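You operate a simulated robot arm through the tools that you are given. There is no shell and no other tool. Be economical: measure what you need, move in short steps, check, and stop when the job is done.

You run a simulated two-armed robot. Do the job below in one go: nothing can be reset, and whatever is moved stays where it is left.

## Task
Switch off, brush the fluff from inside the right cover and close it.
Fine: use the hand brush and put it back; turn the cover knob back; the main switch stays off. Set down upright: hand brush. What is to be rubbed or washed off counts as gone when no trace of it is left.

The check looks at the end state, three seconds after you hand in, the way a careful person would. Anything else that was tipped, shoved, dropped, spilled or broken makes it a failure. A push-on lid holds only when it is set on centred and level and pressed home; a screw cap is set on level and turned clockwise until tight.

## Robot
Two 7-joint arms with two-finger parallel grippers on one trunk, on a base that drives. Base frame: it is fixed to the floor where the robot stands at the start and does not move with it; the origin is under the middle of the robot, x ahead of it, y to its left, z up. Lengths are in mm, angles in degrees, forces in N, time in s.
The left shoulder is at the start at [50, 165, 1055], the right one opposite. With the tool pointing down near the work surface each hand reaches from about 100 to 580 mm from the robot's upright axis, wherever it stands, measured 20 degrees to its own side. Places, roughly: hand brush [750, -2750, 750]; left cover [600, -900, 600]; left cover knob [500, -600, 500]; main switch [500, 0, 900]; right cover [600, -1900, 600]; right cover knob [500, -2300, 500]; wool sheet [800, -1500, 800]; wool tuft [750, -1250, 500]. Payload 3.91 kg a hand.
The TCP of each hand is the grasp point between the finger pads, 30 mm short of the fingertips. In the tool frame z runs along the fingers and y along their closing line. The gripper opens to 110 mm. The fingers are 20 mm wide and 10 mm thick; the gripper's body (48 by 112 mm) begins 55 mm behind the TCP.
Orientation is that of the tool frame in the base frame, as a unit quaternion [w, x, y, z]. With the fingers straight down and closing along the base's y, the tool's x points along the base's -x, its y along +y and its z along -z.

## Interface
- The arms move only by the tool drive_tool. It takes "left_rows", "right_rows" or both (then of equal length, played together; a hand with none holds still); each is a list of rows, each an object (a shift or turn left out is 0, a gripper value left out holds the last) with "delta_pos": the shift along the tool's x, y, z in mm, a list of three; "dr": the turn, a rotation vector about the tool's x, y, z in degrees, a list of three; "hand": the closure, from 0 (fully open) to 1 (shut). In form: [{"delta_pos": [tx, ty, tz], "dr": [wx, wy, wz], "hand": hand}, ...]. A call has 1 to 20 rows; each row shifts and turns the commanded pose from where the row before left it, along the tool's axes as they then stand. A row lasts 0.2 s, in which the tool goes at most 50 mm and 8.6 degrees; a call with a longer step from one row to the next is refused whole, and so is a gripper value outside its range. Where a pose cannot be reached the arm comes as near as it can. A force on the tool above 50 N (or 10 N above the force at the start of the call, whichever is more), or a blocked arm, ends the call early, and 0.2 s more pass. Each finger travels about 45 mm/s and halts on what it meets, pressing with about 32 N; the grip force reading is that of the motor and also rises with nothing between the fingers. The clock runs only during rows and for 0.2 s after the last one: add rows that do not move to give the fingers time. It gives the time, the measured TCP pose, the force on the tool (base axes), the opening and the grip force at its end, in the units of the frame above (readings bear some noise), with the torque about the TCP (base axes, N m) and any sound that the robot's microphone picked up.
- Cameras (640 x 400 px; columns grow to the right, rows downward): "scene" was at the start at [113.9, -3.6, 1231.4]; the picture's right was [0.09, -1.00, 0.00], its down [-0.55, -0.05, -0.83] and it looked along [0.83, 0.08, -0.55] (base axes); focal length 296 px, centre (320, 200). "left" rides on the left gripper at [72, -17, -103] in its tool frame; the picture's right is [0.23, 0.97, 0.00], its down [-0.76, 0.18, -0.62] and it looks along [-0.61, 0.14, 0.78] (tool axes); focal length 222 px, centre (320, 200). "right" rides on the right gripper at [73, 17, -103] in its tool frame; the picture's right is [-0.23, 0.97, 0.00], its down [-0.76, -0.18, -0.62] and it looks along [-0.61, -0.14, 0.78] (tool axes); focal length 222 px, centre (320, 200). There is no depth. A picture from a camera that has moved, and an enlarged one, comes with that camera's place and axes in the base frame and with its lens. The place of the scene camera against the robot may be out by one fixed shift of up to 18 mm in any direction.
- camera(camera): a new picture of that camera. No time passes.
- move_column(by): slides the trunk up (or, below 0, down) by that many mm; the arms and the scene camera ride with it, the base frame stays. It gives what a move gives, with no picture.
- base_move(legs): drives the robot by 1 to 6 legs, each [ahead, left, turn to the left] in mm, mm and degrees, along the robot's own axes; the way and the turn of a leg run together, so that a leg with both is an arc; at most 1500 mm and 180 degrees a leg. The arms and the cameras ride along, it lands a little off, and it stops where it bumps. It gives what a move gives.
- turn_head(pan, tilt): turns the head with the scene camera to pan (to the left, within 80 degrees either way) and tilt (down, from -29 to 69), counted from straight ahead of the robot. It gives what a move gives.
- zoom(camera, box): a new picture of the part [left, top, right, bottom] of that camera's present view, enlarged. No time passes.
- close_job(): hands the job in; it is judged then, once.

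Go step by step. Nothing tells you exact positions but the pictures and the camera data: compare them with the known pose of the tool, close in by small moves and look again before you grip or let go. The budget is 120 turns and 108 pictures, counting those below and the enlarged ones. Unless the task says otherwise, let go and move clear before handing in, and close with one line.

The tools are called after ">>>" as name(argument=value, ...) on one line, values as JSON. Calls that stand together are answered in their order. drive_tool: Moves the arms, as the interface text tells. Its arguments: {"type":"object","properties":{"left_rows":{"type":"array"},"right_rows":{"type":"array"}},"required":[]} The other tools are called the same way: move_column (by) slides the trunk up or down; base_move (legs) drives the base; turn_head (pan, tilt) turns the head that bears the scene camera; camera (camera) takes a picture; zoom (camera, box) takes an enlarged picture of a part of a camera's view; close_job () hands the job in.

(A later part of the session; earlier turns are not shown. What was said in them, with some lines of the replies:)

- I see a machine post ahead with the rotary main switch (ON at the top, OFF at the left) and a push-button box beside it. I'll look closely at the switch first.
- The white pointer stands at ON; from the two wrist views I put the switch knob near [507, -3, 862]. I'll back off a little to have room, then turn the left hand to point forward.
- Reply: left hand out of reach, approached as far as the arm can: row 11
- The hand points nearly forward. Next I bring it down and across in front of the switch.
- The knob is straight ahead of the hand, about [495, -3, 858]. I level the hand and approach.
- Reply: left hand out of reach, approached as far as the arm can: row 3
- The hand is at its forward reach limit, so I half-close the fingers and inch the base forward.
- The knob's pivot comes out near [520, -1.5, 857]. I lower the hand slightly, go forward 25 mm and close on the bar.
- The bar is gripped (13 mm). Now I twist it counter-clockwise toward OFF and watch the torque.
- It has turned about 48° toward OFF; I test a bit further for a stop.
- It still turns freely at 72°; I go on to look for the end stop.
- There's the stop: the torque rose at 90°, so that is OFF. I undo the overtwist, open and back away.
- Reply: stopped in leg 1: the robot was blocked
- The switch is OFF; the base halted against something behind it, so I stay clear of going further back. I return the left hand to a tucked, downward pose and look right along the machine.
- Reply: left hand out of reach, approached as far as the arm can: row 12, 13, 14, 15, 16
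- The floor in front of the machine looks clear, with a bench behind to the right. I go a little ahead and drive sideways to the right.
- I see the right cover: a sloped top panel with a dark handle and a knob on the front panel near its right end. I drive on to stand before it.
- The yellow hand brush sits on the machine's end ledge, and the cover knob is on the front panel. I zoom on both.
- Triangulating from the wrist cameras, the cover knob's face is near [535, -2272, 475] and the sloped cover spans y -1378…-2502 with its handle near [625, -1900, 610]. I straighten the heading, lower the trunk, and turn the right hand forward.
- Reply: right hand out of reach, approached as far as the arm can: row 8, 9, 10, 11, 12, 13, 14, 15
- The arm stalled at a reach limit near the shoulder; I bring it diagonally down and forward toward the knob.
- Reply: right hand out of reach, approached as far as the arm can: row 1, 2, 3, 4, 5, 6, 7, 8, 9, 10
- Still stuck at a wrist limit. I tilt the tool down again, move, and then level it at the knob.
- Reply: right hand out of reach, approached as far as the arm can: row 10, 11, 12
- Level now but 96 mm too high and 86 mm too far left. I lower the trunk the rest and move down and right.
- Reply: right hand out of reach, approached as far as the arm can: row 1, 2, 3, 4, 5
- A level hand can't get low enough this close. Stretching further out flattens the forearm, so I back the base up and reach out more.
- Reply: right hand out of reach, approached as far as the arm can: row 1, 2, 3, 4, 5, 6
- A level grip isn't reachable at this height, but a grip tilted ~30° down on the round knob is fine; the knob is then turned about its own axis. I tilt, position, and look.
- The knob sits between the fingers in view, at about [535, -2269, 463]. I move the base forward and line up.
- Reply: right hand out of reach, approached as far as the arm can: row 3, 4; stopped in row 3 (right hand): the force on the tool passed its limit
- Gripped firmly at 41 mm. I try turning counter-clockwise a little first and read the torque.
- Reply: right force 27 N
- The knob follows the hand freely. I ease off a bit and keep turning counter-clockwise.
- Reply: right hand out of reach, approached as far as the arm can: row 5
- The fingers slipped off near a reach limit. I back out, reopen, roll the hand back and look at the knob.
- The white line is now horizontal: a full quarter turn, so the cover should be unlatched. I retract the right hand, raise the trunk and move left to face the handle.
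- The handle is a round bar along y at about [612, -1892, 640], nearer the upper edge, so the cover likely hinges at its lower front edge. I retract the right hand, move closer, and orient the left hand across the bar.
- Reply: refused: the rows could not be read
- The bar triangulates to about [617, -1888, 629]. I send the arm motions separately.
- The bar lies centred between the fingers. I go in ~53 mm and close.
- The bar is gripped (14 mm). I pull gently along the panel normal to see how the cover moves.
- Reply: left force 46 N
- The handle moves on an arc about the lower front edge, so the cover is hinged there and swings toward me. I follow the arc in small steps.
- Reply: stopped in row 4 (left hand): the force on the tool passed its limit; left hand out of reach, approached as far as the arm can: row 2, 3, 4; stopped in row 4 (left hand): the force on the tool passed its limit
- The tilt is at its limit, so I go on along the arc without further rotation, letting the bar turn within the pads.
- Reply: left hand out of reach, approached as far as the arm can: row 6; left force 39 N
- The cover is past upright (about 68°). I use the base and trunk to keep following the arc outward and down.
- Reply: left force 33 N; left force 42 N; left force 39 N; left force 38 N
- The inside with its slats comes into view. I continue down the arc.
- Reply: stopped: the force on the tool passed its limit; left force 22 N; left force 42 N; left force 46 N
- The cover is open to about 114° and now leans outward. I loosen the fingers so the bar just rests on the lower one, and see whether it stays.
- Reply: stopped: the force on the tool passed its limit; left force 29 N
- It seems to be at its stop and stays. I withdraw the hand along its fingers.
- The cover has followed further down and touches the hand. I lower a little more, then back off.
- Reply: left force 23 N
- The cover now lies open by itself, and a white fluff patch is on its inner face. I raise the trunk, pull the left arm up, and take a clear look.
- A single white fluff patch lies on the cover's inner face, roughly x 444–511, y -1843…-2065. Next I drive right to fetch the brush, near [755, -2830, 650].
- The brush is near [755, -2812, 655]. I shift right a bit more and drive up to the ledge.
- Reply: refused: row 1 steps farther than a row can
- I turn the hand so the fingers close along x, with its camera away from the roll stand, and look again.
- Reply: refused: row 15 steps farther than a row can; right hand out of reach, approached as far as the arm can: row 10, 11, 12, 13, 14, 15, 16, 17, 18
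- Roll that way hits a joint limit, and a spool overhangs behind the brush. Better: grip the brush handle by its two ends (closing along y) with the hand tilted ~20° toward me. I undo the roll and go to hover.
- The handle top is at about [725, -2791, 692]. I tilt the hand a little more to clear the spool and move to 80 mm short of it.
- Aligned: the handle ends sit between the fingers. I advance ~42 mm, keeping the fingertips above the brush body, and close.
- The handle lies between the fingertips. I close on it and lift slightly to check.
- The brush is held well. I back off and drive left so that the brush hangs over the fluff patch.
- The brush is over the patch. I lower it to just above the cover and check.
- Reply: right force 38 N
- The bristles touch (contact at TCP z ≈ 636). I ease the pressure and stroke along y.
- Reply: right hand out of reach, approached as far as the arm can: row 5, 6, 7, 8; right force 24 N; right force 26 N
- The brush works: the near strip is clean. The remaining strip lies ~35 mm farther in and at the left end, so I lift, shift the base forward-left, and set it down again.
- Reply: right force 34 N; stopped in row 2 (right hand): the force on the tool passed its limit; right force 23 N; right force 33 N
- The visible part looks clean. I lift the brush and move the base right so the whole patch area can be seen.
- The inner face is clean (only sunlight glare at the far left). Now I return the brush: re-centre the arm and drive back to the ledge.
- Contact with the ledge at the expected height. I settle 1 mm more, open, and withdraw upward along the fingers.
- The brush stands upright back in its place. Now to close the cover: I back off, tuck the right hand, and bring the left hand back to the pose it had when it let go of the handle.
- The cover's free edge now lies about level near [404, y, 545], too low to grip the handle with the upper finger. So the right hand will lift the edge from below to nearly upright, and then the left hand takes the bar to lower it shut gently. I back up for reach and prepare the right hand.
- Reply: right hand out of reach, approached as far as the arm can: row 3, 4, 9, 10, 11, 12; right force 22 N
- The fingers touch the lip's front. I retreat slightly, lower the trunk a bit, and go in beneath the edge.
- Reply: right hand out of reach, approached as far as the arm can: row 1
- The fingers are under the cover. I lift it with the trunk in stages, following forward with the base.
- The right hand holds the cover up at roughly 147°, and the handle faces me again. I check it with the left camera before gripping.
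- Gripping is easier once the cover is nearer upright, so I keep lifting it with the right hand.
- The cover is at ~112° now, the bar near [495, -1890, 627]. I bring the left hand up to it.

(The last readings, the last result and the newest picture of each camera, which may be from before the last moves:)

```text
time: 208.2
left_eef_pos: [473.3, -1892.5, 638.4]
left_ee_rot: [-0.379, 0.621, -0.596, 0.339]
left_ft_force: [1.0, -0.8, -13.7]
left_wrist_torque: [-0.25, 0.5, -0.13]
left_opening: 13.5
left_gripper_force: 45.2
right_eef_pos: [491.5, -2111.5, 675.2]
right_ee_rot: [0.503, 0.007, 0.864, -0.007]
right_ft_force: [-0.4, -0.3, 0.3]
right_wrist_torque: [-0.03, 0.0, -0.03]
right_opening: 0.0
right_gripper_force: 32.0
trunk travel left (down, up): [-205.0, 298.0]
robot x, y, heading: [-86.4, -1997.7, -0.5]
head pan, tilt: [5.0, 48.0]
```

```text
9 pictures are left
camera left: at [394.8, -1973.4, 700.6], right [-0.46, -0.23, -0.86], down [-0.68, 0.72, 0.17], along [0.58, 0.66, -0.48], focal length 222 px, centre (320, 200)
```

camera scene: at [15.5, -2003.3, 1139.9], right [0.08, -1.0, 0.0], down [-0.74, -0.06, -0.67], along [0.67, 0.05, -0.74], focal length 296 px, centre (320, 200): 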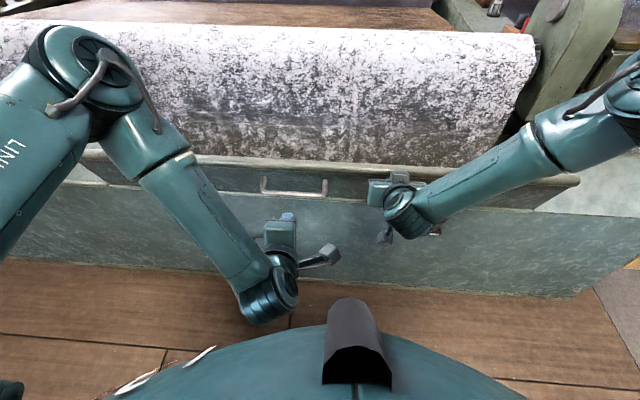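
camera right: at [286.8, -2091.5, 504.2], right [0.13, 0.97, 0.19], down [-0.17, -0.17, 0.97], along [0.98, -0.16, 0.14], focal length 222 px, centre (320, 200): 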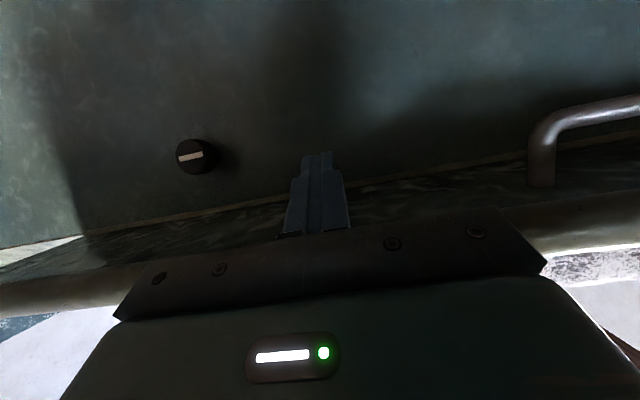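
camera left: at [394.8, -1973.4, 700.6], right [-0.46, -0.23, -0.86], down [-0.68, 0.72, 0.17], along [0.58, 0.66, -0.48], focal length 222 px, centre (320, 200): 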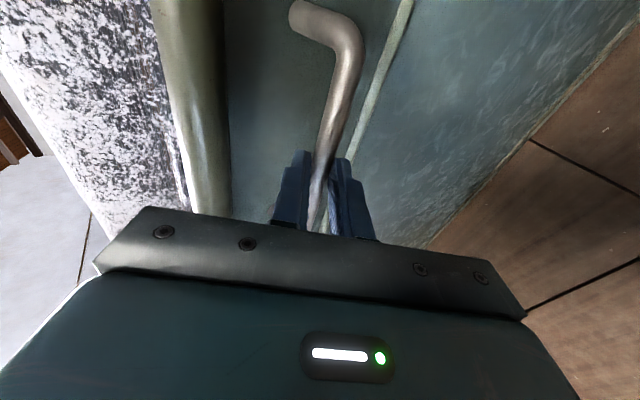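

The left hand has the bar, and the right is unloaded. I now swing the cover back along the arc (fitted hinge ≈ [549, 537]).

>>> drive_tool(left_rows=[{"delta_pos": [0, -10.3, 6.2]}, {"delta_pos": [0, -9.6, 7.3]}, {"delta_pos": [0, -8.8, 8.2]}, {"delta_pos": [0, -7.9, 9.1]}, {"delta_pos": [0, -6.9, 9.9]}, {}])

```text
time: 209.6
left_eef_pos: [531.5, -1893.5, 659.2]
left_ee_rot: [-0.38, 0.617, -0.596, 0.347]
left_ft_force: [7.4, -22.1, 8.4]
left_wrist_torque: [-0.62, -0.4, -1.0]
left_opening: 13.7
left_gripper_force: 45.3
right_eef_pos: [491.1, -2112.5, 675.6]
right_ee_rot: [0.504, 0.008, 0.864, -0.006]
right_ft_force: [0.2, -0.5, 0.3]
right_wrist_torque: [0.03, -0.03, 0.01]
right_opening: 0.0
right_gripper_force: 31.9
trunk travel left (down, up): [-205.0, 298.0]
robot x, y, heading: [-91.3, -1998.0, -0.5]
head pan, tilt: [5.0, 48.0]
```

>>> drive_tool(left_rows=[{"delta_pos": [0, -7, 10.5], "dr": [-5, 0, 0]}, {"delta_pos": [0, -6.8, 10.7], "dr": [-5, 0, 0]}, {"delta_pos": [0, -6.6, 10.75], "dr": [-5, 0, 0]}, {}])

>>> camera(camera="scene")

```text
time: 210.6
left_eef_pos: [569.8, -1893.2, 661.8]
left_ee_rot: [-0.297, 0.658, -0.637, 0.269]
left_ft_force: [17.3, -26.5, 17.8]
left_wrist_torque: [0.48, -0.78, -0.79]
left_opening: 13.5
left_gripper_force: 45.1
right_eef_pos: [491.5, -2112.0, 676.1]
right_ee_rot: [0.504, 0.008, 0.864, -0.006]
right_ft_force: [-0.3, -0.1, 0.4]
right_wrist_torque: [0.01, -0.02, -0.01]
right_opening: 0.0
right_gripper_force: 31.8
trunk travel left (down, up): [-205.0, 298.0]
robot x, y, heading: [-90.2, -1995.0, -0.2]
head pan, tilt: [5.0, 48.0]
```

```text
8 pictures are left
camera scene: at [15.2, -2005.0, 1139.8], right [0.08, -1.0, 0.0], down [-0.74, -0.06, -0.67], along [0.67, 0.06, -0.74], focal length 296 px, centre (320, 200)
```

scene: 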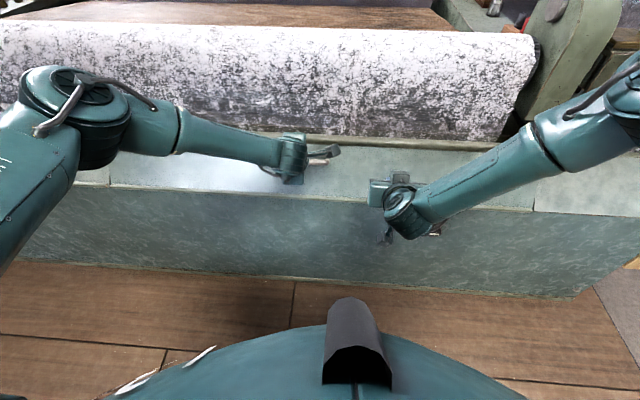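

>>> drive_tool(left_rows=[{"delta_pos": [0, -6.4, 10.9], "dr": [-5, 0, 0]}, {"delta_pos": [0, -6.2, 10.96], "dr": [-5, 0, 0]}, {"delta_pos": [0, -6, 11], "dr": [-4, 0, 0]}, {}])

```text
time: 211.6
left_eef_pos: [602.2, -1889.2, 651.5]
left_ee_rot: [-0.216, 0.691, -0.663, 0.191]
left_ft_force: [-9.4, -16.3, 38.0]
left_wrist_torque: [0.1, -0.28, -1.07]
left_opening: 14.1
left_gripper_force: 45.5
right_eef_pos: [489.2, -2111.0, 677.9]
right_ee_rot: [0.506, 0.008, 0.863, -0.005]
right_ft_force: [0.0, 0.4, -0.7]
right_wrist_torque: [0.0, 0.02, 0.02]
right_opening: 0.0
right_gripper_force: 31.8
trunk travel left (down, up): [-205.0, 298.0]
robot x, y, heading: [-90.7, -1998.4, -0.2]
head pan, tilt: [5.0, 48.0]
```

>>> drive_tool(left_rows=[{"delta_pos": [0, 0, 3]}, {"delta_pos": [0, 0, 3]}, {}])

>>> zoom(camera="scene", box=[80, 120, 560, 270])

```text
time: 212.4
left_eef_pos: [605.6, -1884.9, 646.9]
left_ee_rot: [-0.218, 0.693, -0.661, 0.19]
left_ft_force: [-11.9, -10.6, 38.8]
left_wrist_torque: [0.3, -0.18, -0.88]
left_opening: 14.0
left_gripper_force: 44.8
right_eef_pos: [489.5, -2112.5, 678.6]
right_ee_rot: [0.505, 0.007, 0.863, -0.006]
right_ft_force: [0.1, 0.5, -0.1]
right_wrist_torque: [0.04, -0.01, -0.01]
right_opening: 0.1
right_gripper_force: 31.9
trunk travel left (down, up): [-205.0, 298.0]
robot x, y, heading: [-88.9, -1994.7, -0.3]
head pan, tilt: [5.0, 48.0]
```

```text
1.33 times, centred on (320, 195) of scene
camera zoom: at [11.5, -2004.2, 1140.2], right [0.08, -1.0, 0.0], down [-0.74, -0.06, -0.67], along [0.67, 0.06, -0.74], focal length 395 px, centre (320, 207)
```

zoom: 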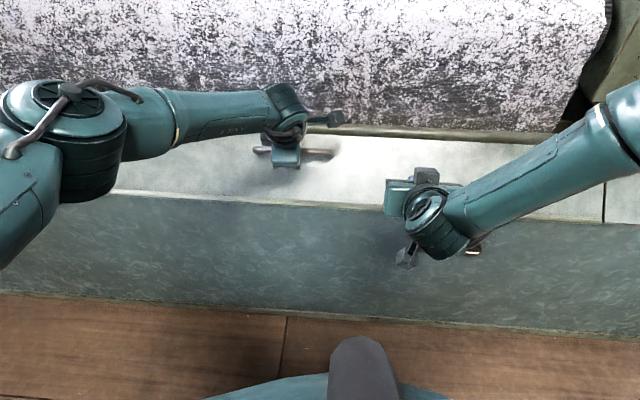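

It looks shut. I release the bar; gravity does the last millimetres. Then I retreat and look.

>>> drive_tool(left_rows=[{"hand": 0.5}, {}, {}, {}, {"delta_pos": [0, 0, -20]}, {"delta_pos": [0, 0, -30]}, {"delta_pos": [0, 0, -40]}, {"delta_pos": [0, 0, -40]}])

>>> camera(camera="left")

```text
time: 214.2
left_eef_pos: [536.7, -1888.6, 747.5]
left_ee_rot: [-0.213, 0.694, -0.662, 0.184]
left_ft_force: [-0.6, 0.0, 0.2]
left_wrist_torque: [0.04, 0.01, 0.0]
left_opening: 55.0
left_gripper_force: 0.1
right_eef_pos: [491.3, -2110.0, 676.2]
right_ee_rot: [0.502, 0.007, 0.865, -0.006]
right_ft_force: [0.2, 0.0, -0.7]
right_wrist_torque: [-0.01, 0.03, 0.01]
right_opening: 0.1
right_gripper_force: 31.8
trunk travel left (down, up): [-205.0, 298.0]
robot x, y, heading: [-84.9, -1999.3, -0.5]
head pan, tilt: [5.0, 48.0]
```

```text
6 pictures are left
camera left: at [498.7, -1966.2, 842.8], right [-0.81, -0.26, -0.53], down [-0.53, 0.72, 0.45], along [0.27, 0.64, -0.72], focal length 222 px, centre (320, 200)
```

left: 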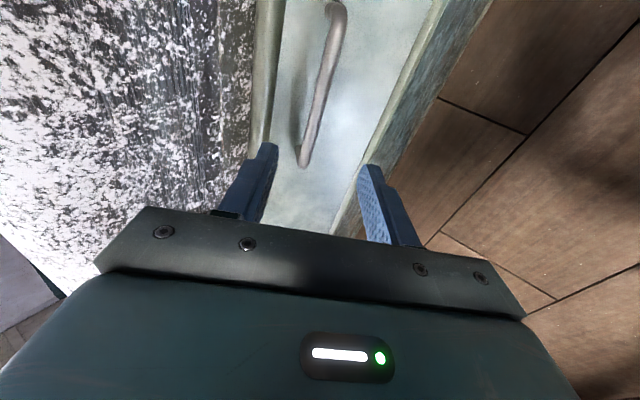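

The cover is shut flush, as at the start. Next I turn the knob back with the right hand: drive to it, lower the trunk, and take up the earlier grip pose.

>>> drive_tool(left_rows=[{"delta_pos": [0, 0, -40]}, {"delta_pos": [0, 0, -40]}, {"delta_pos": [0, 0, -40]}])

>>> base_move(legs=[[-155, 0, 0], [0, -251, 0.4]])

>>> move_column(by=-205)

>>> drive_tool(right_rows=[{"delta_pos": [0, 20, 0], "hand": 0.3}, {"delta_pos": [-8, 20, 14]}, {"delta_pos": [-13, 20, 22]}, {"delta_pos": [-13, 18, 22]}, {"delta_pos": [-13, 12, 22]}, {"delta_pos": [-14, 0, 24]}, {}, {}])

```text
time: 215.0
left_eef_pos: [468.5, -1898.3, 848.6]
left_ee_rot: [-0.213, 0.695, -0.662, 0.183]
left_ft_force: [-0.4, 0.1, -0.2]
left_wrist_torque: [0.02, 0.04, 0.02]
left_opening: 55.0
left_gripper_force: 0.1
right_eef_pos: [491.9, -2110.8, 676.1]
right_ee_rot: [0.502, 0.007, 0.865, -0.006]
right_ft_force: [-0.4, 0.4, 0.0]
right_wrist_torque: [0.03, 0.02, 0.04]
right_opening: 0.0
right_gripper_force: 32.0
trunk travel left (down, up): [-205.0, 298.0]
robot x, y, heading: [-89.8, -1995.8, -0.6]
head pan, tilt: [5.0, 48.0]
```

```text
time: 217.8
left_eef_pos: [312.0, -2143.9, 847.9]
left_ee_rot: [-0.213, 0.696, -0.661, 0.183]
left_ft_force: [-0.1, 0.5, -0.5]
left_wrist_torque: [0.01, 0.01, 0.01]
left_opening: 55.0
left_gripper_force: 0.1
right_eef_pos: [332.3, -2356.4, 676.2]
right_ee_rot: [0.503, 0.006, 0.864, -0.005]
right_ft_force: [0.2, 0.5, -0.6]
right_wrist_torque: [-0.04, -0.04, -0.02]
right_opening: 0.3
right_gripper_force: 31.7
trunk travel left (down, up): [-205.0, 298.0]
robot x, y, heading: [-247.5, -2241.8, -0.2]
head pan, tilt: [5.0, 48.0]
```

```text
time: 220.0
left_eef_pos: [312.3, -2142.7, 645.2]
left_ee_rot: [-0.213, 0.696, -0.661, 0.183]
left_ft_force: [-1.0, 0.4, 0.5]
left_wrist_torque: [0.02, 0.03, 0.02]
left_opening: 55.1
left_gripper_force: 0.0
right_eef_pos: [332.7, -2356.7, 470.8]
right_ee_rot: [0.503, 0.005, 0.864, -0.005]
right_ft_force: [0.4, 0.4, -0.4]
right_wrist_torque: [-0.02, 0.01, -0.01]
right_opening: 0.0
right_gripper_force: 32.1
trunk travel left (down, up): [0.0, 503.0]
robot x, y, heading: [-245.1, -2243.4, -0.2]
head pan, tilt: [5.0, 48.0]
```

```text
time: 221.8
left_eef_pos: [312.6, -2142.7, 644.0]
left_ee_rot: [-0.213, 0.696, -0.66, 0.183]
left_ft_force: [0.5, 0.3, 0.5]
left_wrist_torque: [-0.01, -0.02, 0.05]
left_opening: 54.9
left_gripper_force: 0.1
right_eef_pos: [457.6, -2267.2, 473.5]
right_ee_rot: [0.503, 0.006, 0.864, -0.006]
right_ft_force: [0.8, -1.0, 0.1]
right_wrist_torque: [0.01, -0.02, -0.03]
right_opening: 77.1
right_gripper_force: 0.1
trunk travel left (down, up): [0.0, 503.0]
robot x, y, heading: [-245.9, -2239.4, -0.2]
head pan, tilt: [5.0, 48.0]
```

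>>> drive_tool(right_rows=[{"dr": [-4, 0, 6.93]}, {"dr": [-4, 0, 6.93]}, {"dr": [-4, 0, 6.93]}, {"dr": [-4, 0, 6.93]}, {"dr": [-4, 0, 6.93]}, {}])

```text
time: 223.2
left_eef_pos: [312.1, -2143.8, 644.2]
left_ee_rot: [-0.212, 0.696, -0.661, 0.184]
left_ft_force: [-0.4, 0.1, 0.3]
left_wrist_torque: [0.01, -0.01, 0.02]
left_opening: 54.9
left_gripper_force: 0.1
right_eef_pos: [454.3, -2261.2, 470.7]
right_ee_rot: [0.493, 0.1, 0.849, 0.163]
right_ft_force: [0.0, -0.6, 0.0]
right_wrist_torque: [-0.02, -0.02, 0.01]
right_opening: 76.6
right_gripper_force: 0.1
right hand out of reach, approached as far as the arm can: row 3, 4, 5
trunk travel left (down, up): [0.0, 503.0]
robot x, y, heading: [-243.6, -2243.9, -0.4]
head pan, tilt: [5.0, 48.0]
```

>>> drive_tool(right_rows=[{"dr": [4, 0, -6.93]}, {"dr": [4, 0, -6.93]}, {"dr": [4, 0, -6.93]}, {"dr": [4, 0, -6.93]}, {"dr": [4, 0, -6.93]}, {"dr": [4, 0, -6.93]}, {"dr": [2, 0, -3.46]}, {}])

```text
time: 225.0
left_eef_pos: [311.7, -2144.6, 644.6]
left_ee_rot: [-0.212, 0.696, -0.661, 0.183]
left_ft_force: [-0.9, -0.8, -0.4]
left_wrist_torque: [0.0, 0.0, 0.03]
left_opening: 55.0
left_gripper_force: 0.0
right_eef_pos: [452.1, -2262.8, 471.4]
right_ee_rot: [0.483, -0.126, 0.836, -0.227]
right_ft_force: [-0.6, 0.2, -0.6]
right_wrist_torque: [0.02, -0.01, 0.02]
right_opening: 77.0
right_gripper_force: 0.0
trunk travel left (down, up): [0.0, 503.0]
robot x, y, heading: [-243.6, -2244.2, -0.0]
head pan, tilt: [5.0, 48.0]
```

>>> drive_tool(right_rows=[{"delta_pos": [3.2, -1.7, 1.9]}, {}])

>>> base_move(legs=[[74, 0, 0]])

>>> camera(camera="right")

```text
time: 225.6
left_eef_pos: [311.5, -2144.5, 643.8]
left_ee_rot: [-0.214, 0.696, -0.661, 0.183]
left_ft_force: [-0.2, -0.7, -0.2]
left_wrist_torque: [0.05, -0.01, 0.0]
left_opening: 55.1
left_gripper_force: 0.0
right_eef_pos: [453.0, -2265.7, 469.3]
right_ee_rot: [0.484, -0.125, 0.836, -0.225]
right_ft_force: [-0.2, -0.3, 0.3]
right_wrist_torque: [-0.02, -0.01, -0.01]
right_opening: 76.8
right_gripper_force: 0.0
trunk travel left (down, up): [0.0, 503.0]
robot x, y, heading: [-244.7, -2243.3, -0.1]
head pan, tilt: [5.0, 48.0]
```

```text
time: 226.7
left_eef_pos: [384.1, -2143.8, 645.2]
left_ee_rot: [-0.212, 0.696, -0.661, 0.183]
left_ft_force: [0.4, 0.7, -1.0]
left_wrist_torque: [0.01, 0.0, 0.0]
left_opening: 55.1
left_gripper_force: 0.0
right_eef_pos: [524.8, -2267.6, 469.3]
right_ee_rot: [0.484, -0.125, 0.836, -0.226]
right_ft_force: [0.8, -0.1, 0.4]
right_wrist_torque: [0.01, -0.02, 0.04]
right_opening: 77.0
right_gripper_force: 0.2
trunk travel left (down, up): [0.0, 503.0]
robot x, y, heading: [-174.7, -2244.4, -0.2]
head pan, tilt: [5.0, 48.0]
```

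```text
5 pictures are left
camera right: at [400.5, -2256.4, 450.4], right [0.12, 0.94, -0.31], down [-0.16, 0.33, 0.93], along [0.98, -0.06, 0.19], focal length 222 px, centre (320, 200)
```

right: 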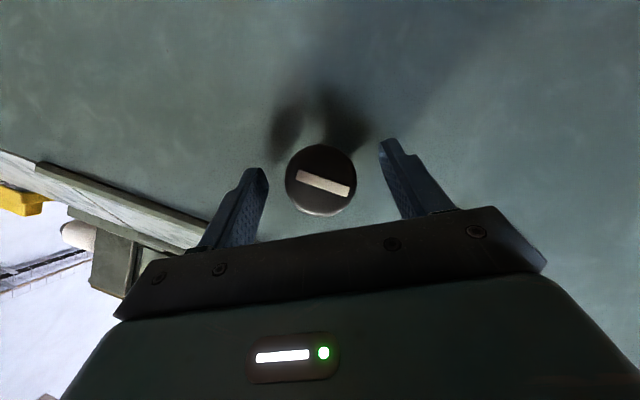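

The knob is centred between the fingers. I advance, close, and turn clockwise.

>>> drive_tool(right_rows=[{"delta_pos": [-2.5, 0, 4.5]}, {"hand": 1.0}, {}, {}, {}, {}])

>>> drive_tool(right_rows=[{"hand": 1.0}, {}, {}])

>>> drive_tool(right_rows=[{"dr": [-4, 0, 6.93], "delta_pos": [0, -0.8, 0]}, {"dr": [-4, 0, 6.93], "delta_pos": [0, -0.8, 0]}, {"dr": [-4, 0, 6.93], "delta_pos": [0, -0.8, 0]}, {}])

```text
time: 228.1
left_eef_pos: [385.4, -2143.6, 644.9]
left_ee_rot: [-0.213, 0.696, -0.66, 0.183]
left_ft_force: [0.1, 0.0, 0.6]
left_wrist_torque: [0.04, 0.03, -0.02]
left_opening: 55.0
left_gripper_force: 0.1
right_eef_pos: [529.5, -2266.6, 468.6]
right_ee_rot: [0.483, -0.126, 0.837, -0.224]
right_ft_force: [0.8, 6.8, -3.5]
right_wrist_torque: [0.04, -0.09, 0.12]
right_opening: 41.2
right_gripper_force: 45.0
trunk travel left (down, up): [0.0, 503.0]
robot x, y, heading: [-174.4, -2244.3, -0.1]
head pan, tilt: [5.0, 48.0]
```

```text
time: 228.9
left_eef_pos: [383.6, -2143.5, 644.2]
left_ee_rot: [-0.213, 0.697, -0.66, 0.183]
left_ft_force: [0.5, 0.7, 0.2]
left_wrist_torque: [-0.02, -0.03, -0.02]
left_opening: 54.9
left_gripper_force: 0.2
right_eef_pos: [530.2, -2266.7, 468.3]
right_ee_rot: [0.483, -0.125, 0.837, -0.225]
right_ft_force: [0.7, 10.2, -4.2]
right_wrist_torque: [0.07, 0.08, 0.16]
right_opening: 41.2
right_gripper_force: 45.8
trunk travel left (down, up): [0.0, 503.0]
robot x, y, heading: [-178.3, -2244.5, 0.1]
head pan, tilt: [5.0, 48.0]
```

```text
time: 229.9
left_eef_pos: [384.0, -2142.9, 644.3]
left_ee_rot: [-0.213, 0.697, -0.66, 0.182]
left_ft_force: [-0.4, 0.0, 0.7]
left_wrist_torque: [0.01, 0.02, 0.0]
left_opening: 55.0
left_gripper_force: 0.1
right_eef_pos: [531.1, -2267.0, 468.7]
right_ee_rot: [0.5, -0.023, 0.864, -0.044]
right_ft_force: [-0.8, 18.3, -7.0]
right_wrist_torque: [0.06, -0.13, -0.19]
right_opening: 41.1
right_gripper_force: 44.9
trunk travel left (down, up): [0.0, 503.0]
robot x, y, heading: [-173.5, -2245.7, -0.3]
head pan, tilt: [5.0, 48.0]
```

>>> drive_tool(right_rows=[{"dr": [-4, 0, 6.93], "delta_pos": [0, 0.3, 0]}, {"dr": [-4, 0, 6.93], "delta_pos": [0, 0.3, 0]}, {"dr": [-2, 0, 3.46]}, {}])

>>> zoom(camera="right", box=[240, 100, 400, 240])

```text
time: 230.9
left_eef_pos: [384.4, -2144.5, 644.0]
left_ee_rot: [-0.213, 0.696, -0.661, 0.183]
left_ft_force: [-0.1, -0.1, 0.0]
left_wrist_torque: [-0.03, -0.02, 0.03]
left_opening: 55.0
left_gripper_force: 0.1
right_eef_pos: [531.7, -2268.0, 468.6]
right_ee_rot: [0.497, 0.065, 0.859, 0.105]
right_ft_force: [-8.5, 6.5, -5.8]
right_wrist_torque: [-0.02, -0.17, -0.06]
right_opening: 41.2
right_gripper_force: 45.1
trunk travel left (down, up): [0.0, 503.0]
robot x, y, heading: [-175.9, -2246.0, -0.4]
head pan, tilt: [5.0, 48.0]
```

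```text
2.86 times, centred on (320, 170) of right
camera zoom: at [405.2, -2248.4, 461.0], right [0.12, 0.9, 0.43], down [-0.16, -0.41, 0.9], along [0.98, -0.18, 0.1], focal length 635 px, centre (320, 286)
```

zoom: 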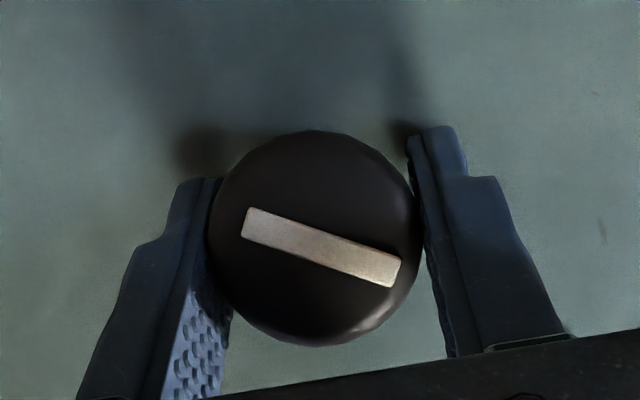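

It turned 44° with the hand. I open, roll back around the knob, regrip and turn the rest.

>>> drive_tool(right_rows=[{"hand": 0.3}, {}, {}, {}, {"delta_pos": [1, 0, -2], "dr": [4, 0, -6.93]}, {"dr": [4, 0, -6.93], "delta_pos": [0, 0.5, 0]}, {"dr": [4, 0, -6.93], "delta_pos": [0, 0.5, 0]}, {"dr": [4, 0, -6.93], "delta_pos": [0, 0.5, 0]}, {"dr": [4, 0, -6.93], "delta_pos": [0, 0.3, 0]}, {"dr": [2, 0, -3.46]}, {}])

>>> drive_tool(right_rows=[{"delta_pos": [-0.5, 0, 1.5], "hand": 1.0}, {}, {}, {}, {}])

>>> drive_tool(right_rows=[{"hand": 1.0}, {}, {}])

```text
time: 231.7
left_eef_pos: [382.2, -2146.1, 646.0]
left_ee_rot: [-0.212, 0.695, -0.662, 0.184]
left_ft_force: [0.6, -1.0, 0.1]
left_wrist_torque: [0.01, 0.03, -0.01]
left_opening: 54.8
left_gripper_force: 0.0
right_eef_pos: [530.9, -2281.1, 465.5]
right_ee_rot: [0.499, 0.073, 0.858, 0.095]
right_ft_force: [-20.7, -16.1, 5.5]
right_wrist_torque: [0.29, -0.26, 0.26]
right_opening: 69.9
right_gripper_force: 0.0
trunk travel left (down, up): [0.0, 503.0]
robot x, y, heading: [-176.4, -2246.3, -0.3]
head pan, tilt: [5.0, 48.0]
stopped in row 4 (right hand): the force on the tool passed its limit (the readings are from after the stop); the commanded pose is now the measured one
```

```text
time: 232.9
left_eef_pos: [383.6, -2144.4, 645.0]
left_ee_rot: [-0.214, 0.696, -0.661, 0.183]
left_ft_force: [-0.6, 0.1, 0.5]
left_wrist_torque: [0.02, -0.01, 0.02]
left_opening: 54.9
left_gripper_force: 0.0
right_eef_pos: [532.0, -2269.4, 467.9]
right_ee_rot: [0.497, 0.064, 0.859, 0.104]
right_ft_force: [3.6, 32.3, 9.6]
right_wrist_torque: [0.08, -0.29, 0.26]
right_opening: 41.1
right_gripper_force: 44.6
trunk travel left (down, up): [0.0, 503.0]
robot x, y, heading: [-174.3, -2244.5, -0.3]
head pan, tilt: [5.0, 48.0]
```

```text
time: 233.7
left_eef_pos: [383.3, -2144.5, 645.1]
left_ee_rot: [-0.213, 0.696, -0.661, 0.184]
left_ft_force: [-0.9, 0.1, 0.1]
left_wrist_torque: [-0.02, -0.02, 0.01]
left_opening: 55.1
left_gripper_force: 0.1
right_eef_pos: [530.3, -2268.6, 469.6]
right_ee_rot: [0.498, 0.064, 0.858, 0.104]
right_ft_force: [10.6, 34.4, 10.6]
right_wrist_torque: [0.09, -0.26, 0.43]
right_opening: 41.1
right_gripper_force: 45.3
trunk travel left (down, up): [0.0, 503.0]
robot x, y, heading: [-174.6, -2243.7, -0.1]
head pan, tilt: [5.0, 48.0]
```

The hand jerked as it opened, and it regripped at the same angle. I relieve the side load, then open while checking.

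>>> drive_tool(right_rows=[{"delta_pos": [0, 6, 0]}, {"delta_pos": [0, 5, 0]}, {}])

>>> drive_tool(right_rows=[{"hand": 0.5}, {}, {}, {}])

```text
time: 234.5
left_eef_pos: [384.4, -2145.7, 645.2]
left_ee_rot: [-0.214, 0.695, -0.661, 0.184]
left_ft_force: [0.2, 0.4, 0.3]
left_wrist_torque: [0.02, 0.01, 0.0]
left_opening: 55.1
left_gripper_force: 0.0
right_eef_pos: [531.0, -2269.1, 468.7]
right_ee_rot: [0.499, 0.07, 0.858, 0.096]
right_ft_force: [-31.8, -2.4, 12.8]
right_wrist_torque: [0.11, 0.06, 1.06]
right_opening: 41.1
right_gripper_force: 44.9
trunk travel left (down, up): [0.0, 503.0]
robot x, y, heading: [-175.6, -2246.2, -0.1]
head pan, tilt: [5.0, 48.0]
```

```text
time: 234.9
left_eef_pos: [382.4, -2148.3, 646.3]
left_ee_rot: [-0.212, 0.695, -0.662, 0.184]
left_ft_force: [0.0, 1.7, -0.3]
left_wrist_torque: [-0.05, 0.02, 0.02]
left_opening: 54.9
left_gripper_force: 0.1
right_eef_pos: [530.1, -2272.7, 467.3]
right_ee_rot: [0.498, 0.074, 0.859, 0.094]
right_ft_force: [-23.6, -9.5, 12.6]
right_wrist_torque: [0.4, -0.38, 0.34]
right_opening: 51.0
right_gripper_force: 0.1
trunk travel left (down, up): [0.0, 503.0]
robot x, y, heading: [-172.7, -2245.1, -0.1]
head pan, tilt: [5.0, 48.0]
stopped in row 1 (right hand): the force on the tool passed its limit (the readings are from after the stop); the commanded pose is now the measured one
```

The fingertips press on the front panel; I ease back 10 mm, open fully and roll back.

>>> drive_tool(right_rows=[{"delta_pos": [5, 0, -8.7]}, {"hand": 0.3}, {}, {}])

>>> drive_tool(right_rows=[{"dr": [4, 0, -6.93]}, {"dr": [4, 0, -6.93]}, {"dr": [4, 0, -6.93]}, {"dr": [4, 0, -6.93]}, {"dr": [4, 0, -6.93]}, {"dr": [2, 0, -3.46]}, {}])

```text
time: 235.9
left_eef_pos: [384.4, -2146.9, 644.9]
left_ee_rot: [-0.213, 0.695, -0.662, 0.184]
left_ft_force: [-0.5, 0.2, -0.1]
left_wrist_torque: [0.04, 0.02, 0.02]
left_opening: 55.0
left_gripper_force: 0.1
right_eef_pos: [521.7, -2271.8, 466.8]
right_ee_rot: [0.497, 0.074, 0.859, 0.094]
right_ft_force: [0.2, 0.2, -0.6]
right_wrist_torque: [0.01, 0.0, 0.0]
right_opening: 77.0
right_gripper_force: 0.0
trunk travel left (down, up): [0.0, 503.0]
robot x, y, heading: [-172.0, -2243.8, -0.5]
head pan, tilt: [5.0, 48.0]
```

```text
time: 237.5
left_eef_pos: [383.5, -2146.8, 644.8]
left_ee_rot: [-0.213, 0.695, -0.662, 0.183]
left_ft_force: [-0.9, -0.5, 0.0]
left_wrist_torque: [-0.01, 0.0, -0.03]
left_opening: 54.9
left_gripper_force: 0.1
right_eef_pos: [521.5, -2272.2, 465.1]
right_ee_rot: [0.477, -0.118, 0.839, -0.236]
right_ft_force: [0.1, -0.2, -0.4]
right_wrist_torque: [-0.03, 0.03, -0.02]
right_opening: 77.1
right_gripper_force: 0.1
trunk travel left (down, up): [0.0, 503.0]
robot x, y, heading: [-175.6, -2246.2, -0.4]
head pan, tilt: [5.0, 48.0]
```

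>>> drive_tool(right_rows=[{"delta_pos": [-8.5, 3.1, 3.5]}, {}, {"hand": 1.0}, {}, {}, {}, {}])

>>> drive_tool(right_rows=[{"hand": 1.0}, {}])

>>> zoom(camera="right", box=[240, 100, 400, 240])

```text
time: 239.1
left_eef_pos: [382.5, -2145.6, 644.1]
left_ee_rot: [-0.212, 0.695, -0.662, 0.184]
left_ft_force: [0.4, -0.4, 0.2]
left_wrist_torque: [-0.02, 0.02, 0.0]
left_opening: 55.0
left_gripper_force: 0.0
right_eef_pos: [529.2, -2264.4, 468.6]
right_ee_rot: [0.477, -0.117, 0.839, -0.235]
right_ft_force: [1.5, 3.8, -1.9]
right_wrist_torque: [0.01, -0.07, 0.1]
right_opening: 41.4
right_gripper_force: 45.3
trunk travel left (down, up): [0.0, 503.0]
robot x, y, heading: [-175.5, -2245.5, -0.4]
head pan, tilt: [5.0, 48.0]
```

```text
time: 239.7
left_eef_pos: [384.1, -2145.7, 643.6]
left_ee_rot: [-0.212, 0.694, -0.663, 0.184]
left_ft_force: [-0.3, -0.7, -0.5]
left_wrist_torque: [-0.03, 0.03, 0.0]
left_opening: 54.9
left_gripper_force: 0.0
right_eef_pos: [529.2, -2264.7, 468.8]
right_ee_rot: [0.477, -0.119, 0.839, -0.234]
right_ft_force: [1.3, 5.7, -2.2]
right_wrist_torque: [0.02, -0.01, 0.04]
right_opening: 41.3
right_gripper_force: 44.9
trunk travel left (down, up): [0.0, 503.0]
robot x, y, heading: [-175.1, -2246.5, -0.1]
head pan, tilt: [5.0, 48.0]
```

```text
2.86 times, centred on (320, 170) of right
camera zoom: at [403.8, -2252.3, 450.8], right [0.14, 0.94, -0.32], down [-0.14, 0.34, 0.93], along [0.98, -0.09, 0.18], focal length 635 px, centre (320, 286)
```

zoom: 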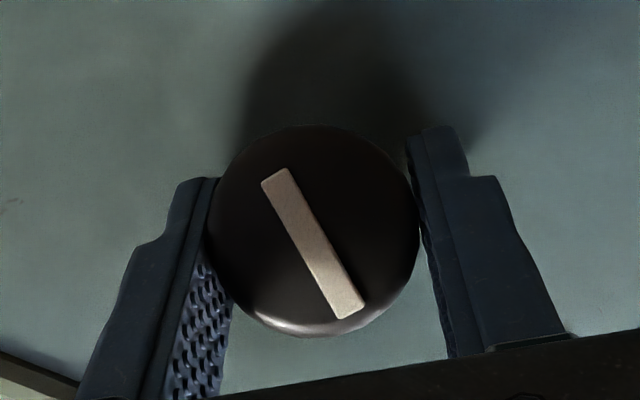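

The line is 49° short of vertical. I turn on clockwise.

>>> drive_tool(right_rows=[{"dr": [-4, 0, 6.93], "delta_pos": [0, -0.6, 0]}, {"dr": [-4, 0, 6.93], "delta_pos": [0, -0.6, 0]}, {"dr": [-4, 0, 6.93], "delta_pos": [0, -0.6, 0]}, {}])

>>> drive_tool(right_rows=[{"dr": [-4, 0, 6.93], "delta_pos": [0, 0, 0]}, {"dr": [-4, 0, 6.93], "delta_pos": [0, 0, 0]}, {}])

>>> drive_tool(right_rows=[{"dr": [-3.5, 0, 6]}, {}])

```text
time: 240.7
left_eef_pos: [384.0, -2146.1, 645.8]
left_ee_rot: [-0.213, 0.695, -0.662, 0.183]
left_ft_force: [-0.4, -0.4, -0.5]
left_wrist_torque: [-0.04, 0.02, -0.01]
left_opening: 54.9
left_gripper_force: 0.1
right_eef_pos: [528.1, -2266.8, 469.7]
right_ee_rot: [0.497, -0.014, 0.866, -0.055]
right_ft_force: [-18.8, 1.9, 3.5]
right_wrist_torque: [-0.01, 0.11, -0.09]
right_opening: 41.4
right_gripper_force: 44.4
trunk travel left (down, up): [0.0, 503.0]
robot x, y, heading: [-173.0, -2247.8, -0.4]
head pan, tilt: [5.0, 48.0]
```

```text
time: 241.5
left_eef_pos: [383.6, -2145.7, 644.1]
left_ee_rot: [-0.212, 0.695, -0.661, 0.185]
left_ft_force: [-0.2, 0.0, -0.7]
left_wrist_torque: [0.01, 0.01, -0.01]
left_opening: 55.1
left_gripper_force: 0.0
right_eef_pos: [529.1, -2269.0, 469.9]
right_ee_rot: [0.498, 0.057, 0.863, 0.064]
right_ft_force: [-8.3, 0.9, -1.2]
right_wrist_torque: [0.02, 0.55, 0.34]
right_opening: 41.5
right_gripper_force: 45.4
trunk travel left (down, up): [0.0, 503.0]
robot x, y, heading: [-172.4, -2241.8, -0.4]
head pan, tilt: [5.0, 48.0]
```

```text
time: 242.1
left_eef_pos: [383.7, -2147.5, 644.4]
left_ee_rot: [-0.212, 0.695, -0.662, 0.184]
left_ft_force: [-0.5, -0.5, -0.3]
left_wrist_torque: [-0.01, -0.02, 0.01]
left_opening: 54.9
left_gripper_force: 0.0
right_eef_pos: [529.9, -2269.9, 469.1]
right_ee_rot: [0.496, 0.088, 0.856, 0.115]
right_ft_force: [-8.7, -2.6, -2.2]
right_wrist_torque: [0.04, 0.52, 0.1]
right_opening: 41.5
right_gripper_force: 44.8
trunk travel left (down, up): [0.0, 503.0]
robot x, y, heading: [-171.8, -2242.9, -0.2]
head pan, tilt: [5.0, 48.0]
```

>>> drive_tool(right_rows=[{"dr": [-2.5, 0, 4.3]}, {}])

>>> zoom(camera="right", box=[240, 100, 400, 240])

```text
time: 242.7
left_eef_pos: [382.9, -2146.8, 644.1]
left_ee_rot: [-0.212, 0.695, -0.662, 0.184]
left_ft_force: [0.1, -0.6, 0.9]
left_wrist_torque: [-0.02, 0.02, -0.01]
left_opening: 55.2
left_gripper_force: 0.0
right_eef_pos: [527.7, -2268.7, 469.4]
right_ee_rot: [0.494, 0.109, 0.849, 0.151]
right_ft_force: [-16.6, -9.3, -3.7]
right_wrist_torque: [-0.63, -0.43, -0.41]
right_opening: 41.3
right_gripper_force: 45.1
trunk travel left (down, up): [0.0, 503.0]
robot x, y, heading: [-173.9, -2246.9, -0.0]
head pan, tilt: [5.0, 48.0]
```

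```text
2.86 times, centred on (320, 170) of right
camera zoom: at [404.5, -2244.8, 465.2], right [0.14, 0.83, 0.54], down [-0.18, -0.51, 0.84], along [0.97, -0.22, 0.07], focal length 635 px, centre (320, 286)
```

zoom: 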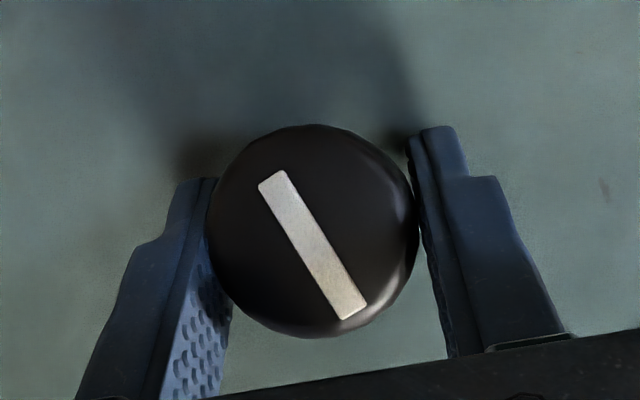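

The line is vertical again and the torque shows the stop. I release carefully, back off, and take a final look.

>>> drive_tool(right_rows=[{"delta_pos": [2, 0, -3.5]}, {"dr": [1, 0, -1.7]}, {"hand": 0.3}, {}, {}, {}])

>>> drive_tool(right_rows=[{"hand": 0.3, "delta_pos": [5, 0, -8.7]}, {"delta_pos": [10, 0, -17]}, {"delta_pos": [15, 0, -26]}, {}])

>>> base_move(legs=[[-80, 0, 0]])

>>> move_column(by=200)

>>> camera(camera="scene")

```text
time: 244.1
left_eef_pos: [383.8, -2146.6, 645.2]
left_ee_rot: [-0.213, 0.695, -0.662, 0.183]
left_ft_force: [-0.3, -0.3, -0.5]
left_wrist_torque: [-0.01, 0.02, 0.02]
left_opening: 54.9
left_gripper_force: 0.0
right_eef_pos: [524.5, -2267.9, 470.6]
right_ee_rot: [0.494, 0.099, 0.853, 0.139]
right_ft_force: [0.6, -0.3, 0.3]
right_wrist_torque: [0.02, 0.05, 0.0]
right_opening: 76.8
right_gripper_force: 0.2
trunk travel left (down, up): [0.0, 503.0]
robot x, y, heading: [-175.2, -2246.2, -0.3]
head pan, tilt: [5.0, 48.0]
```

```text
time: 245.1
left_eef_pos: [383.9, -2146.9, 644.9]
left_ee_rot: [-0.212, 0.695, -0.662, 0.184]
left_ft_force: [-0.2, 0.2, 0.5]
left_wrist_torque: [-0.03, 0.02, -0.02]
left_opening: 55.0
left_gripper_force: 0.1
right_eef_pos: [466.7, -2264.6, 470.2]
right_ee_rot: [0.495, 0.099, 0.852, 0.139]
right_ft_force: [0.2, 0.4, 0.2]
right_wrist_torque: [0.01, -0.03, 0.01]
right_opening: 76.9
right_gripper_force: 0.2
trunk travel left (down, up): [0.0, 503.0]
robot x, y, heading: [-175.2, -2242.0, -0.2]
head pan, tilt: [5.0, 48.0]
```

```text
time: 246.1
left_eef_pos: [305.4, -2145.8, 644.7]
left_ee_rot: [-0.213, 0.694, -0.662, 0.184]
left_ft_force: [0.5, -0.1, 0.5]
left_wrist_torque: [0.01, 0.01, -0.02]
left_opening: 54.9
left_gripper_force: 0.0
right_eef_pos: [388.8, -2264.8, 469.1]
right_ee_rot: [0.493, 0.099, 0.853, 0.139]
right_ft_force: [0.9, -0.4, 0.7]
right_wrist_torque: [0.01, 0.0, 0.0]
right_opening: 77.2
right_gripper_force: 0.1
trunk travel left (down, up): [0.0, 503.0]
robot x, y, heading: [-250.7, -2245.9, -0.3]
head pan, tilt: [5.0, 48.0]
```

```text
time: 248.3
left_eef_pos: [305.5, -2146.3, 845.2]
left_ee_rot: [-0.213, 0.695, -0.662, 0.183]
left_ft_force: [0.6, -0.2, -1.3]
left_wrist_torque: [-0.01, 0.03, 0.0]
left_opening: 54.9
left_gripper_force: 0.1
right_eef_pos: [389.6, -2265.5, 669.1]
right_ee_rot: [0.493, 0.1, 0.853, 0.139]
right_ft_force: [0.1, 0.1, -0.3]
right_wrist_torque: [-0.02, -0.04, 0.02]
right_opening: 76.9
right_gripper_force: 0.0
trunk travel left (down, up): [-200.0, 303.0]
robot x, y, heading: [-252.8, -2242.9, -0.2]
head pan, tilt: [5.0, 48.0]
```

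```text
1 pictures are left
camera scene: at [-149.0, -2250.9, 1135.0], right [0.08, -1.0, 0.0], down [-0.74, -0.06, -0.67], along [0.67, 0.05, -0.74], focal length 296 px, centre (320, 200)
```

scene: 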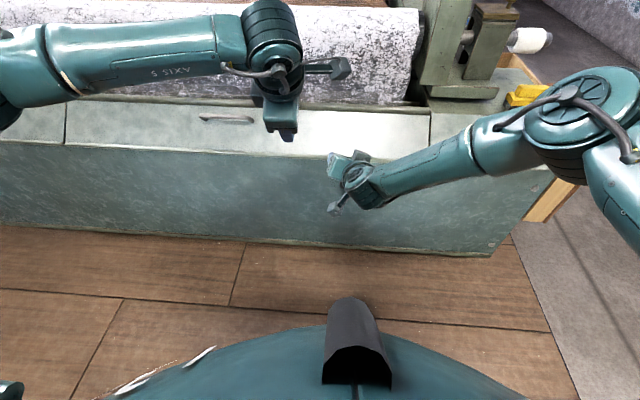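

The cover is shut flush, its knob is back at vertical, the brush stands on its ledge, the main switch is off, and both hands are clear. I hand the job in.

>>> close_job()

```text
The job is handed in.
```

The job is handed in: the main switch is off, the fluff is brushed from inside the right cover, and the cover is closed with its knob turned back. The hand brush stands upright back in its place.
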